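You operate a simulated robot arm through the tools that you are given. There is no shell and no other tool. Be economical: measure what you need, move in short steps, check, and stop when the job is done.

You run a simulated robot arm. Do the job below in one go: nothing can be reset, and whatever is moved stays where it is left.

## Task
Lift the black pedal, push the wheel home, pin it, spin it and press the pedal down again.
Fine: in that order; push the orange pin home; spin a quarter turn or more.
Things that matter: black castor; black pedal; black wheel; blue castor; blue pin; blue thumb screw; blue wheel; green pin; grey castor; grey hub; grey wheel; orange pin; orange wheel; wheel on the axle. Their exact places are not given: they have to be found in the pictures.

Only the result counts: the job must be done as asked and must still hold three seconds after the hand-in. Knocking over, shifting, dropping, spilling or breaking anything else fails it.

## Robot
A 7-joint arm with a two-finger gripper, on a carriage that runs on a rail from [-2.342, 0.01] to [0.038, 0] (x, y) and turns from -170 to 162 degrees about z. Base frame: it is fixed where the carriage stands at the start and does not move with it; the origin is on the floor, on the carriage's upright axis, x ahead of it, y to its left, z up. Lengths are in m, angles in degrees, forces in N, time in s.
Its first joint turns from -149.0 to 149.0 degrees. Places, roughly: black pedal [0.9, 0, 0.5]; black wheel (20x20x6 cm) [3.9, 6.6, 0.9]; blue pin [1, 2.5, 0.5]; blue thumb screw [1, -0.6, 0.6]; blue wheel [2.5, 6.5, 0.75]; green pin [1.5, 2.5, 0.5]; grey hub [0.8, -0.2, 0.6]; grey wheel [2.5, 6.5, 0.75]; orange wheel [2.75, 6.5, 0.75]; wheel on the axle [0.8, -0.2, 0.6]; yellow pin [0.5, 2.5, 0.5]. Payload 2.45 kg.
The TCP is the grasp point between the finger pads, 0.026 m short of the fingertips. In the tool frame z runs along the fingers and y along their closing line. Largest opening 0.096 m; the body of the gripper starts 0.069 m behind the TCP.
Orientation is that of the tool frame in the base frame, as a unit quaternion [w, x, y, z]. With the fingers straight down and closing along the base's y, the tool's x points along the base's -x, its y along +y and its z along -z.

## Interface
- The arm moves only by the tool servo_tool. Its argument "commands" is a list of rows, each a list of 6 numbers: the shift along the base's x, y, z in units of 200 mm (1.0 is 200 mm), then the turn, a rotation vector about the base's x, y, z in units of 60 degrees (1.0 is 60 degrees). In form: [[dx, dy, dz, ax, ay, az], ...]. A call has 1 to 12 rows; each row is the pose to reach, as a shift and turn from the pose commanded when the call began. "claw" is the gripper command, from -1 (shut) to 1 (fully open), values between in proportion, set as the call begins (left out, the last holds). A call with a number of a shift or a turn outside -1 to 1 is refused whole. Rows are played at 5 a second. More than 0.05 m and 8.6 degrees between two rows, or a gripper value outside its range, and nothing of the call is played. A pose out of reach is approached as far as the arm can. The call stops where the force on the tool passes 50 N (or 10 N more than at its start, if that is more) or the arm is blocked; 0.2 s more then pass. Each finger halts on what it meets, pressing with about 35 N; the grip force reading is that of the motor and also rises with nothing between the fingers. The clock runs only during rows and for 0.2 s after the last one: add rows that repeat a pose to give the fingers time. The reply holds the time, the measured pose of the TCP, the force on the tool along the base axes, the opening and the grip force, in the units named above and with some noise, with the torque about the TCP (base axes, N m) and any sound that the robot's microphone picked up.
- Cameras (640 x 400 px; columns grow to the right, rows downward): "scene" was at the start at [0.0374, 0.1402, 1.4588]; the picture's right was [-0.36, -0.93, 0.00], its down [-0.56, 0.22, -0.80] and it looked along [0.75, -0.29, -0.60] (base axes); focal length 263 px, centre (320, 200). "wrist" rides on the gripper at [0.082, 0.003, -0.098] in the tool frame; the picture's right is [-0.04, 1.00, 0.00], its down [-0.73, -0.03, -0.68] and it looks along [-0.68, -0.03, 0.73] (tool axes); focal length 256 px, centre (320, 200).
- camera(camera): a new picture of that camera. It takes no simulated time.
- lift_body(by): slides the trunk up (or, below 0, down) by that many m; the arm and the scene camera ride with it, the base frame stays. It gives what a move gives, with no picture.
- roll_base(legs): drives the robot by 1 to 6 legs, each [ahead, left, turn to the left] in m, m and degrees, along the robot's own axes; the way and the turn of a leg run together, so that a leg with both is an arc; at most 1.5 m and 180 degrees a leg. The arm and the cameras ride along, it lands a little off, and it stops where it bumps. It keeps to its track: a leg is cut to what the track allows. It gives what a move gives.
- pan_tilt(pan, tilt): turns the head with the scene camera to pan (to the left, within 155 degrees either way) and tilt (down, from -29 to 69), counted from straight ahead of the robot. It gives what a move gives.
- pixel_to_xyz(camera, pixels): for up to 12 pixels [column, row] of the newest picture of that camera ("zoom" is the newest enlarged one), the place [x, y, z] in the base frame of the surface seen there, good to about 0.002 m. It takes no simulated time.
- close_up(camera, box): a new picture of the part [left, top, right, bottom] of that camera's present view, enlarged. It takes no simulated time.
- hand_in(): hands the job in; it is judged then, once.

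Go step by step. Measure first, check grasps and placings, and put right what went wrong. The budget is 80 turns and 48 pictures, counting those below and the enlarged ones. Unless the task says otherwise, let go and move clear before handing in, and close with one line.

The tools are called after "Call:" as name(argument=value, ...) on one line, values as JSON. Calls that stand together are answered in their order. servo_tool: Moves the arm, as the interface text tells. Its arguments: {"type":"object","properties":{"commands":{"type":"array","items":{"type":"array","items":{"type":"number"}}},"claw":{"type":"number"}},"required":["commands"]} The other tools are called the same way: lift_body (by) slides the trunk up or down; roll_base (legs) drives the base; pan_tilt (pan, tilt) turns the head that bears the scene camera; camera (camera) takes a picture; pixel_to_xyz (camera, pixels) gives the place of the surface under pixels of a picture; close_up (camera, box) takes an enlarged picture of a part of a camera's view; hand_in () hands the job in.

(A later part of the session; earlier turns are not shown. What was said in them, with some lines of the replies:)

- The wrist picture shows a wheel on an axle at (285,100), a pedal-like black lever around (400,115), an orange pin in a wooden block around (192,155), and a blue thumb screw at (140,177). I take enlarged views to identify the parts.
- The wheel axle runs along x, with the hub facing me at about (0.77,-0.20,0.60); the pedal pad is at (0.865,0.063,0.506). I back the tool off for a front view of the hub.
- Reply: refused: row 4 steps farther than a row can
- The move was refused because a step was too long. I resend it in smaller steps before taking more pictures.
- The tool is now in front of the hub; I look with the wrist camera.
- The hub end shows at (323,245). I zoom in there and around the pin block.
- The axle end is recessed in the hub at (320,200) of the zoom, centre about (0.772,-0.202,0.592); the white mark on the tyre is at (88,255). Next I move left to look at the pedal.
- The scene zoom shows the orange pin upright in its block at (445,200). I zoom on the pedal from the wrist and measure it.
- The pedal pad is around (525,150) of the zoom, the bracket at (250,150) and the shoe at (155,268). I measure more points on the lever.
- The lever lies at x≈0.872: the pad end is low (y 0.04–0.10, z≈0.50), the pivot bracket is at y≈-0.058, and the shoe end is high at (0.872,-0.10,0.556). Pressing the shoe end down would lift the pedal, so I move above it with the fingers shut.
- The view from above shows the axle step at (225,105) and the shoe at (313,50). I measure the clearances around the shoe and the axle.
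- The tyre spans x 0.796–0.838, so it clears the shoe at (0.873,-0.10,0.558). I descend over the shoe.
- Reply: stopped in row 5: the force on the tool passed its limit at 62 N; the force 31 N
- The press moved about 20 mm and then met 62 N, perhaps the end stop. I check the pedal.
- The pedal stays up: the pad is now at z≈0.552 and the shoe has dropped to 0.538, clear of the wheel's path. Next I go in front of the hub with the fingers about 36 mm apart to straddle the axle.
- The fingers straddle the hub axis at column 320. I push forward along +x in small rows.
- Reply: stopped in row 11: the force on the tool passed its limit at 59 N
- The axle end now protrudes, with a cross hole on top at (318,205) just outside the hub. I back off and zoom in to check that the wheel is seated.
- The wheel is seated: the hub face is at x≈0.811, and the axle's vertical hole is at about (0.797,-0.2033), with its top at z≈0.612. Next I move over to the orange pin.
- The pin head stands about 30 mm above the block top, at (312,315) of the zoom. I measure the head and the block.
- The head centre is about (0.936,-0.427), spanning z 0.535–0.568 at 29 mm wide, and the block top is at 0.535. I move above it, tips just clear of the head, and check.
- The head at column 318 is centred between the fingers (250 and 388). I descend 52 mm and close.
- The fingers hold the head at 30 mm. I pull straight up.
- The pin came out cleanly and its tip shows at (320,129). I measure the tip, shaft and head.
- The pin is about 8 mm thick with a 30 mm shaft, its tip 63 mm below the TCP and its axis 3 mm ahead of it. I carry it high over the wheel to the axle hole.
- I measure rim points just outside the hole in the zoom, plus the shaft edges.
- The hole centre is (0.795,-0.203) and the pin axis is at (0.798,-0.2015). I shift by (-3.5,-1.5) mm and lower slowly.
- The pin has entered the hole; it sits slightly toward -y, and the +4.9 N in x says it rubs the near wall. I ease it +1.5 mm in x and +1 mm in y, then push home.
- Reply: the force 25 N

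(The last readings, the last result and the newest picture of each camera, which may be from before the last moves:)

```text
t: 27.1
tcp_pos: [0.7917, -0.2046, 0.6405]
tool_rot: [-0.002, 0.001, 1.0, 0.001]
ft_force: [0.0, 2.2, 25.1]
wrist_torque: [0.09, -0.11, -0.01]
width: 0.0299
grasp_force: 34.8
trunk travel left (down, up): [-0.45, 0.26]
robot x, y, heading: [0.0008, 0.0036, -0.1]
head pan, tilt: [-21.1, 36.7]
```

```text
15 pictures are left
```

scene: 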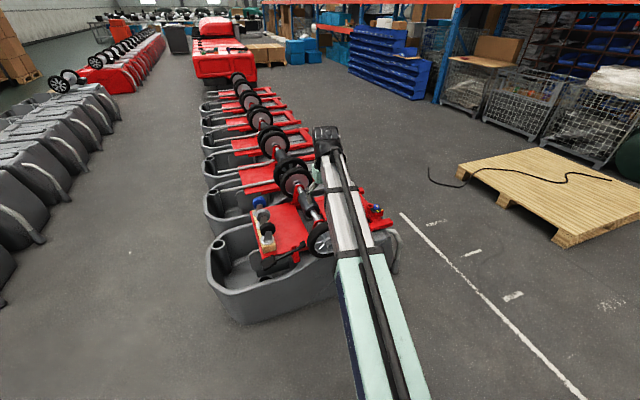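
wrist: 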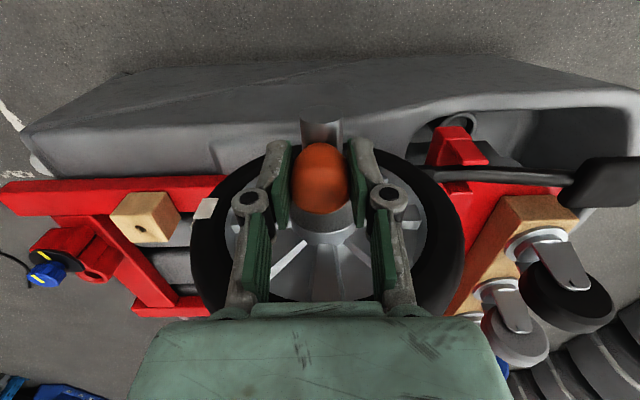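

The push met 25 N with the TCP at 0.6405, so the head is down on the axle. I release, rise and check.

Call:
servo_tool(commands=[[0, 0, 0.01, 0, 0, 0], [0, 0, 0.02, 0, 0, 0], [0, 0, 0.1, 0, 0, 0], [0, 0, 0.3, 0, 0, 0], [-0.2, 0, 0.4, 0, 0, 0], [-0.4, 0, 0.4, 0, 0, 0]], claw=0.2)

Call:
close_up(camera="wrist", box=[240, 150, 400, 250])

```text
t: 28.5
tcp_pos: [0.712, -0.2057, 0.7176]
tool_rot: [-0.003, 0.001, 1.0, 0.001]
ft_force: [0.3, -0.1, -0.7]
wrist_torque: [-0.03, 0.04, -0.02]
width: 0.0575
grasp_force: 0.1
trunk travel left (down, up): [-0.45, 0.26]
robot x, y, heading: [-0.002, 0.0014, -0.2]
head pan, tilt: [-21.1, 36.7]
```

```text
4.00 times, centred on (320, 200) of wrist
```

zoom: 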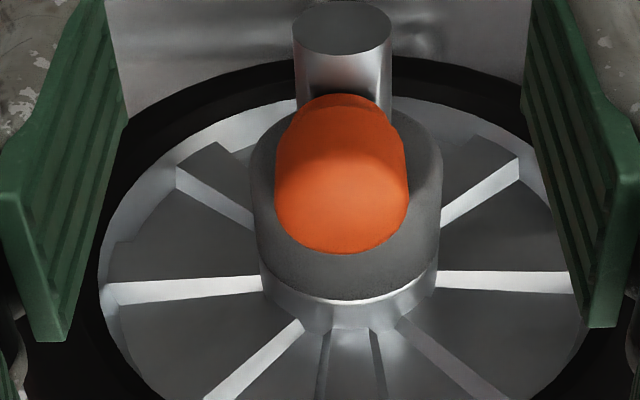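

Call:
pixel_to_xyz(camera="zoom", pixels=[[342, 97], [342, 110], [342, 150], [342, 200], [342, 240], [280, 190], [405, 190], [342, 90], [342, 80], [342, 40], [342, 270]])

```text
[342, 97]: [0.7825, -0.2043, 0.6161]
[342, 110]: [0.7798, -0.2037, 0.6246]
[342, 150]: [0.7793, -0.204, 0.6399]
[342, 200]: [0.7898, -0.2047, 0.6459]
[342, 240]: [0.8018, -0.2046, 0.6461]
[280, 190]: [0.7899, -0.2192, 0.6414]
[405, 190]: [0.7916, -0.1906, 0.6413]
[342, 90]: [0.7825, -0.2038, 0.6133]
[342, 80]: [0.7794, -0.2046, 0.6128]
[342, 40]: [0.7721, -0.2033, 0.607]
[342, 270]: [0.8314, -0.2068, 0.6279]
```

The head bottom is at z≈0.613 on the axle top, so the pin is home. To spin the wheel I'll turn the gripper 90° and grip the tyre across its width at the top; first I rise and turn.

Call:
servo_tool(commands=[[0, 0, 0.2, 0, 0, 0.125], [0, 0, 0.4, 0, 0, 0.25], [0, 0, 0.6, 0, 0, 0.375], [0, 0, 0.7, 0, 0, 0.5], [0, 0, 0.7, 0, 0, 0.625], [0, 0, 0.7, 0, 0, 0.75]], claw=0.6)

Call:
servo_tool(commands=[[0.15, 0, 0, 0, 0, 0.125], [0.3, 0, 0, 0, 0, 0.25], [0.45, 0, 0, 0, 0, 0.375], [0.6, 0, 0, 0, 0, 0.5], [0.76, 0, 0, 0, 0, 0.625], [0.76, 0, 0, 0, 0, 0.75], [0.76, 0, 0, 0, 0, 0.75]])

Call:
camera(camera="wrist")

```text
t: 29.9
tcp_pos: [0.7113, -0.2054, 0.8586]
tool_rot: [-0.003, -0.382, 0.924, -0.002]
ft_force: [0.1, 0.0, 0.1]
wrist_torque: [-0.02, -0.03, 0.0]
width: 0.0767
grasp_force: 0.0
trunk travel left (down, up): [-0.45, 0.26]
robot x, y, heading: [-0.0044, 0.001, -0.1]
head pan, tilt: [-21.1, 36.7]
```

```text
t: 31.5
tcp_pos: [0.8648, -0.204, 0.8571]
tool_rot: [-0.003, -0.706, 0.708, -0.002]
ft_force: [-0.3, 0.4, 0.3]
wrist_torque: [0.01, 0.0, 0.0]
width: 0.0769
grasp_force: 0.1
trunk travel left (down, up): [-0.45, 0.26]
robot x, y, heading: [-0.0012, -0.0002, -0.2]
head pan, tilt: [-21.1, 36.7]
```

```text
13 pictures are left
```

wrist: 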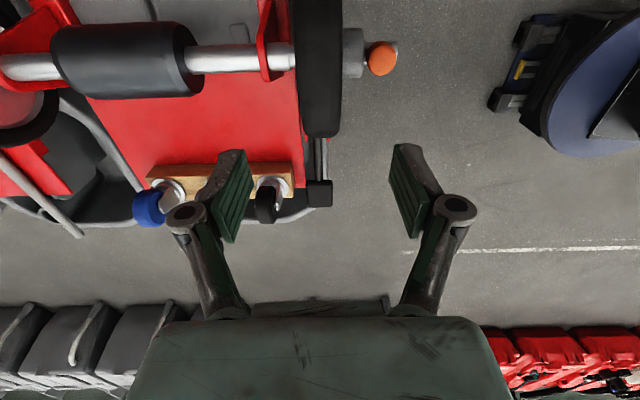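

The tyre at columns 298–342 is centred between the fingers (250 and 388). I move to 40° left of the top of the tyre and grip it.

Call:
servo_tool(commands=[[0, 0.15, 0, 0, 0, 0], [0, 0.298, -0.15, 0, 0, 0], [0, 0.298, -0.35, 0, 0, 0], [0, 0.298, -0.55, 0, 0, 0], [0, 0.298, -0.75, 0, 0, 0], [0, 0.298, -0.933, 0, 0, 0], [0, 0.298, -0.933, 0, 0, 0]])

Call:
servo_tool(commands=[[0, 0, 0, 0, 0, 0], [0, 0, 0, 0, 0, 0], [0, 0, 0, 0, 0, 0]], claw=-1)

```text
t: 33.1
tcp_pos: [0.864, -0.1437, 0.6699]
tool_rot: [-0.003, -0.706, 0.708, -0.002]
ft_force: [0.1, 0.4, -0.2]
wrist_torque: [0.01, -0.01, 0.01]
width: 0.0766
grasp_force: 0.1
trunk travel left (down, up): [-0.45, 0.26]
robot x, y, heading: [-0.0022, 0.0022, -0.3]
head pan, tilt: [-21.1, 36.7]
```

```text
t: 33.9
tcp_pos: [0.8626, -0.1441, 0.6712]
tool_rot: [-0.002, -0.707, 0.707, -0.002]
ft_force: [5.5, 2.9, 5.6]
wrist_torque: [-0.04, -1.58, -0.2]
width: 0.0449
grasp_force: 45.2
trunk travel left (down, up): [-0.45, 0.26]
robot x, y, heading: [-0.0017, -0.0008, 0.4]
head pan, tilt: [-21.1, 36.7]
```

The tyre is gripped at 45 mm. I carry it along the arc over the top, to 40° on the other side.

Call:
servo_tool(commands=[[0, -0.0431, 0.0321, 0, 0, 0], [0, -0.0891, 0.0586, 0, 0, 0], [0, -0.1384, 0.0799, 0, 0, 0], [0, -0.1899, 0.0953, 0, 0, 0], [0, -0.242, 0.1045, 0, 0, 0], [0, -0.2957, 0.1076, 0, 0, 0], [0, -0.3494, 0.1045, 0, 0, 0], [0, -0.4015, 0.0953, 0, 0, 0], [0, -0.453, 0.0799, 0, 0, 0], [0, -0.5023, 0.0586, 0, 0, 0], [0, -0.5483, 0.0321, 0, 0, 0], [0, -0.5914, 0, 0, 0, 0]])

Call:
close_up(camera="scene", box=[240, 170, 400, 270])

```text
t: 36.5
tcp_pos: [0.8654, -0.2581, 0.6681]
tool_rot: [-0.002, 0.707, -0.707, -0.002]
ft_force: [3.2, 34.5, -7.3]
wrist_torque: [1.9, 0.06, -0.13]
width: 0.0448
grasp_force: 44.6
trunk travel left (down, up): [-0.45, 0.26]
robot x, y, heading: [0.0029, 0.0013, 0.1]
head pan, tilt: [-21.1, 36.7]
```

```text
4.00 times, centred on (320, 220) of scene
```

zoom: 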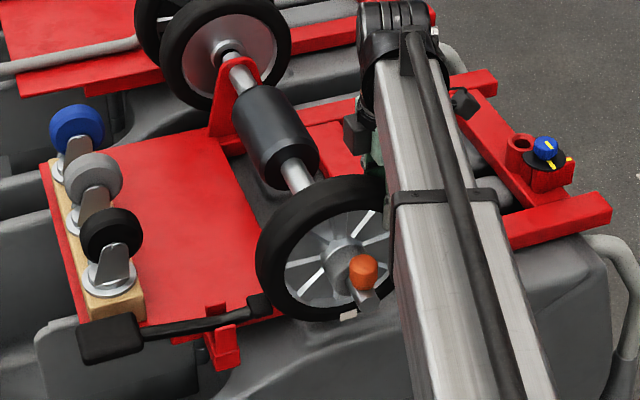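

The white mark went from the right to the bottom at (348,315), so the wheel turned about 80°. I release, return to the start and make a second stroke.

Call:
servo_tool(commands=[[0, 0.02, 0, 0, 0, 0], [0, 0.02, 0, 0, 0, 0], [0, 0.02, 0.2, 0, 0, 0], [0, 0.02, 0.42, 0, 0, 0], [0, 0.2, 0.42, 0, 0, 0], [0, 0.42, 0.42, 0, 0, 0], [0, 0.5914, 0.42, 0, 0, 0], [0, 0.5914, 0.2, 0, 0, 0], [0, 0.5914, 0.0, 0, 0, 0], [0, 0.5914, 0.0, 0, 0, 0]], claw=0.6)

Call:
servo_tool(commands=[[0, 0, 0, 0, 0, 0], [0, 0, 0, 0, 0, 0], [0, 0, 0, 0, 0, 0]], claw=-1)

Call:
servo_tool(commands=[[0, -0.0431, 0.0321, 0, 0, 0], [0, -0.0891, 0.0586, 0, 0, 0], [0, -0.1384, 0.0799, 0, 0, 0], [0, -0.1899, 0.0953, 0, 0, 0], [0, -0.242, 0.1045, 0, 0, 0], [0, -0.2957, 0.1076, 0, 0, 0], [0, -0.3494, 0.1045, 0, 0, 0], [0, -0.4015, 0.0953, 0, 0, 0], [0, -0.453, 0.0799, 0, 0, 0], [0, -0.5023, 0.0586, 0, 0, 0], [0, -0.5483, 0.0321, 0, 0, 0], [0, -0.5914, 0, 0, 0, 0]])

Call:
close_up(camera="scene", box=[240, 170, 400, 270])

```text
t: 38.7
tcp_pos: [0.8624, -0.1443, 0.6701]
tool_rot: [-0.002, -0.706, 0.708, -0.003]
ft_force: [-0.7, -0.2, 0.0]
wrist_torque: [-0.02, 0.01, 0.01]
width: 0.077
grasp_force: 0.2
trunk travel left (down, up): [-0.45, 0.26]
robot x, y, heading: [-0.0003, 0.0009, -0.1]
head pan, tilt: [-21.1, 36.7]
```

```text
t: 39.5
tcp_pos: [0.8621, -0.1441, 0.6694]
tool_rot: [-0.002, -0.706, 0.708, -0.003]
ft_force: [7.6, 3.2, 6.6]
wrist_torque: [-0.17, -1.31, -0.13]
width: 0.0447
grasp_force: 45.3
trunk travel left (down, up): [-0.45, 0.26]
robot x, y, heading: [-0.0001, -0.0004, 0.1]
head pan, tilt: [-21.1, 36.7]
```

```text
t: 42.1
tcp_pos: [0.8643, -0.2586, 0.6693]
tool_rot: [0.002, -0.706, 0.708, 0.001]
ft_force: [9.1, 32.8, -4.3]
wrist_torque: [1.95, -0.31, -0.26]
width: 0.0447
grasp_force: 44.9
trunk travel left (down, up): [-0.45, 0.26]
robot x, y, heading: [-0.0018, 0.0002, 0.0]
head pan, tilt: [-21.1, 36.7]
```

```text
4.00 times, centred on (320, 220) of scene
```

zoom: 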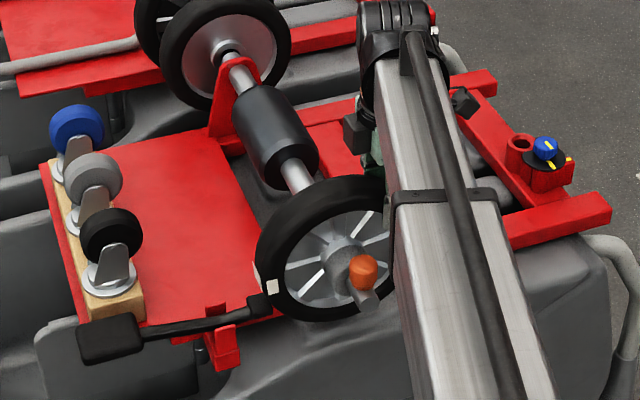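

The mark is now on the left at (272,287), roughly 160° in all. I release, rise, turn the gripper back and head over the pedal pad.

Call:
servo_tool(commands=[[0, 0.02, 0, 0, 0, 0], [0, 0.02, 0, 0, 0, 0], [0, 0.02, 0.2, 0, 0, 0], [0, 0.02, 0.42, 0, 0, 0], [0, 0.02, 0.64, 0, 0, 0], [0, 0.02, 0.8, 0, 0, 0]], claw=0.6)

Call:
servo_tool(commands=[[0, 0.15, 0, 0, 0, -0.125], [0, 0.3, 0, 0, 0, -0.25], [0, 0.45, 0, 0, 0, -0.375], [0, 0.6, 0, 0, 0, -0.5], [0, 0.75, 0, 0, 0, -0.625], [0, 0.9, 0, 0, 0, -0.75]], claw=-1)

Call:
servo_tool(commands=[[0, 0.15, 0, 0, 0, -0.125], [0, 0.3, 0, 0, 0, -0.25], [0, 0.45, 0, 0, 0, -0.375], [0, 0.6, 0, 0, 0, -0.5], [0, 0.72, 0, 0, 0, -0.625], [0, 0.8, 0, 0, 0, -0.75], [0, 0.8, 0, 0, 0, -0.75]])

Call:
camera(camera="wrist")

```text
t: 43.5
tcp_pos: [0.863, -0.258, 0.8322]
tool_rot: [-0.002, -0.706, 0.708, -0.003]
ft_force: [0.7, 0.0, 0.4]
wrist_torque: [-0.02, -0.04, 0.03]
width: 0.0769
grasp_force: 0.1
trunk travel left (down, up): [-0.45, 0.26]
robot x, y, heading: [0.0012, 0.0022, -0.3]
head pan, tilt: [-21.1, 36.7]
```

```text
t: 44.9
tcp_pos: [0.8645, -0.0772, 0.8287]
tool_rot: [-0.004, -0.38, 0.925, -0.001]
ft_force: [1.2, 0.2, -0.5]
wrist_torque: [0.04, 0.03, -0.01]
width: 0.0
grasp_force: 28.8
trunk travel left (down, up): [-0.45, 0.26]
robot x, y, heading: [-0.0022, 0.0, 0.1]
head pan, tilt: [-21.1, 36.7]
```

```text
t: 46.5
tcp_pos: [0.8653, 0.0819, 0.8295]
tool_rot: [-0.003, 0.003, 1.0, 0.0]
ft_force: [-0.3, 0.0, 0.0]
wrist_torque: [0.03, 0.04, -0.03]
width: 0.0
grasp_force: 28.5
trunk travel left (down, up): [-0.45, 0.26]
robot x, y, heading: [-0.0023, 0.0037, -0.0]
head pan, tilt: [-21.1, 36.7]
```

```text
10 pictures are left
```

wrist: 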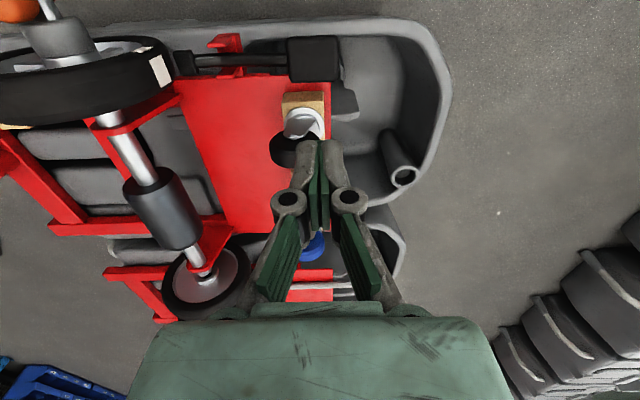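

Call:
pixel_to_xyz(camera="wrist", pixels=[[313, 60], [295, 60], [332, 60], [313, 45], [313, 75], [183, 62], [298, 120], [300, 100], [290, 155], [60, 85]])

```text
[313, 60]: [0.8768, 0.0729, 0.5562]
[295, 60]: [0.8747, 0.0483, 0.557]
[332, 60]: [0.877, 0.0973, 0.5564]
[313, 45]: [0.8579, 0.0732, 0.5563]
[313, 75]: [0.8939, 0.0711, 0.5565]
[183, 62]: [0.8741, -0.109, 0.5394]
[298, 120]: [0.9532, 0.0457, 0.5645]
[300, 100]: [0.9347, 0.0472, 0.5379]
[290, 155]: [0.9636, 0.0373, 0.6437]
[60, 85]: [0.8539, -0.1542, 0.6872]
```

The pad top is level at z≈0.556, x 0.85–0.90, y 0.045–0.10. I descend onto it and press.

Call:
servo_tool(commands=[[0.02, -0.02, -0.22, 0, 0, 0], [0.02, -0.02, -0.44, 0, 0, 0], [0.02, -0.02, -0.66, 0, 0, 0], [0.02, -0.02, -0.88, 0, 0, 0], [0.02, -0.02, -1.0, 0, 0, 0]])

Call:
servo_tool(commands=[[0, 0, -0.1, 0, 0, 0], [0, 0, -0.2, 0, 0, 0], [0, 0, -0.25, 0, 0, 0], [0, 0, -0.3, 0, 0, 0], [0, 0, -0.35, 0, 0, 0], [0, 0, -0.4, 0, 0, 0], [0, 0, -0.45, 0, 0, 0], [0, 0, -0.5, 0, 0, 0], [0, 0, -0.54, 0, 0, 0], [0, 0, -0.58, 0, 0, 0]])

```text
t: 47.7
tcp_pos: [0.8637, 0.0788, 0.6325]
tool_rot: [-0.004, 0.002, 1.0, 0.0]
ft_force: [-0.2, -0.7, -0.3]
wrist_torque: [-0.01, 0.01, 0.03]
width: 0.0
grasp_force: 28.2
trunk travel left (down, up): [-0.45, 0.26]
robot x, y, heading: [-0.0012, 0.0001, -0.1]
head pan, tilt: [-21.1, 36.7]
```

```text
t: 49.9
tcp_pos: [0.8658, 0.0762, 0.5265]
tool_rot: [0.002, 0.002, 1.0, 0.0]
ft_force: [-5.2, 1.3, 31.0]
wrist_torque: [-0.23, 0.21, -0.11]
width: 0.0
grasp_force: 28.9
trunk travel left (down, up): [-0.45, 0.26]
robot x, y, heading: [0.0002, -0.0004, -0.2]
head pan, tilt: [-21.1, 36.7]
stopped in row 10: the force on the tool passed its limit at 58 N (the readings are from after the stop); the commanded pose is now the measured one
```

The pedal went down until it met 58 N, with the tip at about 0.50, which matches its original height. I rise and check everything.

Call:
servo_tool(commands=[[0, 0, 0.1, 0, 0, 0], [0, 0, 0.34, 0, 0, 0], [0, 0, 0.58, 0, 0, 0], [0, 0, 0.8, 0, 0, 0], [0, 0, 1.0, 0, 0, 0]])

Call:
servo_tool(commands=[[0, 0, 0.24, 0, 0, 0], [-0.2, 0, 0.35, 0, 0, 0], [-0.4, 0, 0.35, 0, 0, 0], [-0.6, -0.1, 0.35, 0, 0, 0], [-0.8, -0.2, 0.35, 0, 0, 0], [-1.0, -0.3, 0.35, 0, 0, 0]])

Call:
camera(camera="wrist")

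Call:
close_up(camera="scene", box=[220, 160, 412, 280])

```text
t: 51.1
tcp_pos: [0.866, 0.0735, 0.721]
tool_rot: [-0.001, 0.001, 1.0, 0.0]
ft_force: [-0.1, 0.0, -0.4]
wrist_torque: [0.01, 0.02, 0.01]
width: 0.0
grasp_force: 28.3
trunk travel left (down, up): [-0.45, 0.26]
robot x, y, heading: [0.0009, -0.0014, 0.1]
head pan, tilt: [-21.1, 36.7]
```

```text
t: 52.5
tcp_pos: [0.6696, 0.0143, 0.7888]
tool_rot: [-0.001, 0.001, 1.0, 0.0]
ft_force: [0.7, -0.4, 0.3]
wrist_torque: [0.02, 0.02, 0.0]
width: 0.0
grasp_force: 28.2
trunk travel left (down, up): [-0.45, 0.26]
robot x, y, heading: [-0.0022, 0.0011, -0.0]
head pan, tilt: [-21.1, 36.7]
```

```text
9 pictures are left
```

wrist: 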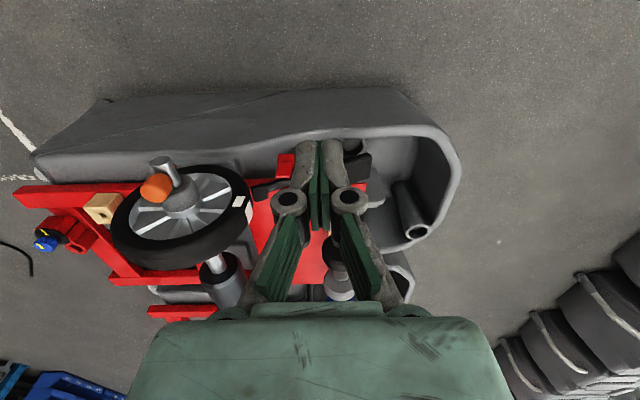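

```text
3.33 times, centred on (316, 220) of scene
```

zoom: 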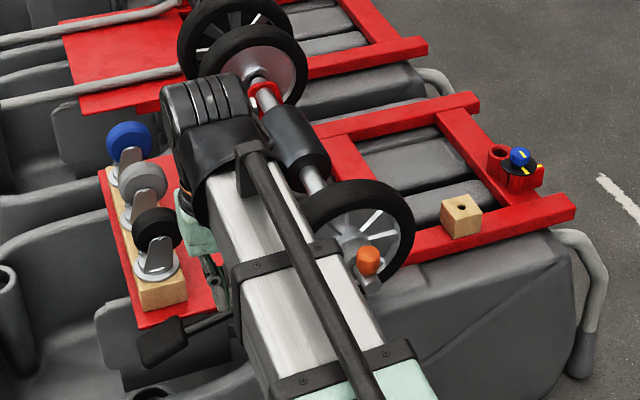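

Call:
pixel_to_xyz(camera="wrist", pixels=[[362, 162], [355, 175], [262, 190], [158, 185], [160, 200], [175, 210], [228, 185], [240, 200]])

Call:
close_up(camera="wrist", box=[96, 140, 256, 240])

Call:
pixel_to_xyz(camera="zoom", pixels=[[235, 190], [280, 170], [215, 145], [250, 140], [290, 155], [345, 250], [320, 190]])

```text
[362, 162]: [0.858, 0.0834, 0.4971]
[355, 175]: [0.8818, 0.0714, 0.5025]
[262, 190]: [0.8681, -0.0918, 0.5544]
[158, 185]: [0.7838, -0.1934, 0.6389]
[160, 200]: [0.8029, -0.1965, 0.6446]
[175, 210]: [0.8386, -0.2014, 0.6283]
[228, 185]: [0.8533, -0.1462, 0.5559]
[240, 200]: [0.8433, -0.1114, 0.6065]
```

```text
4.00 times, centred on (176, 190) of wrist
```

zoom: 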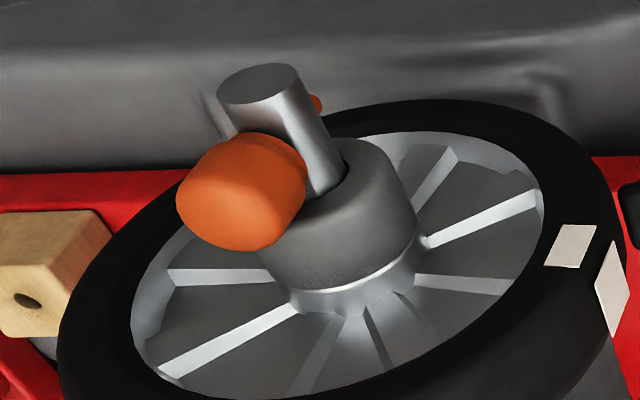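

```text
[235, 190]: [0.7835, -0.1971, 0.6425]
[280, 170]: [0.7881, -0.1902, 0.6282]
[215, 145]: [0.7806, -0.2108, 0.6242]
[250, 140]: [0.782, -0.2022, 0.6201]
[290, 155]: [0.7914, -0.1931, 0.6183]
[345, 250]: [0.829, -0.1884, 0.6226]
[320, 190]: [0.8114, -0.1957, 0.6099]
```

The pedal pad is back at z≈0.50 with the shoe against the tyre, and the wheel is home with its tyre front at x≈0.843. The pin head sits on the axle with its tip showing below, and nothing else has moved, so I hand in.

Call:
hand_in()

```text
The job is handed in.
```

I lifted the black pedal, pushed the wheel home, pinned it with the orange pin, spun it about 160° and pressed the pedal back down, in that order. The arm is clear and the job is handed in.
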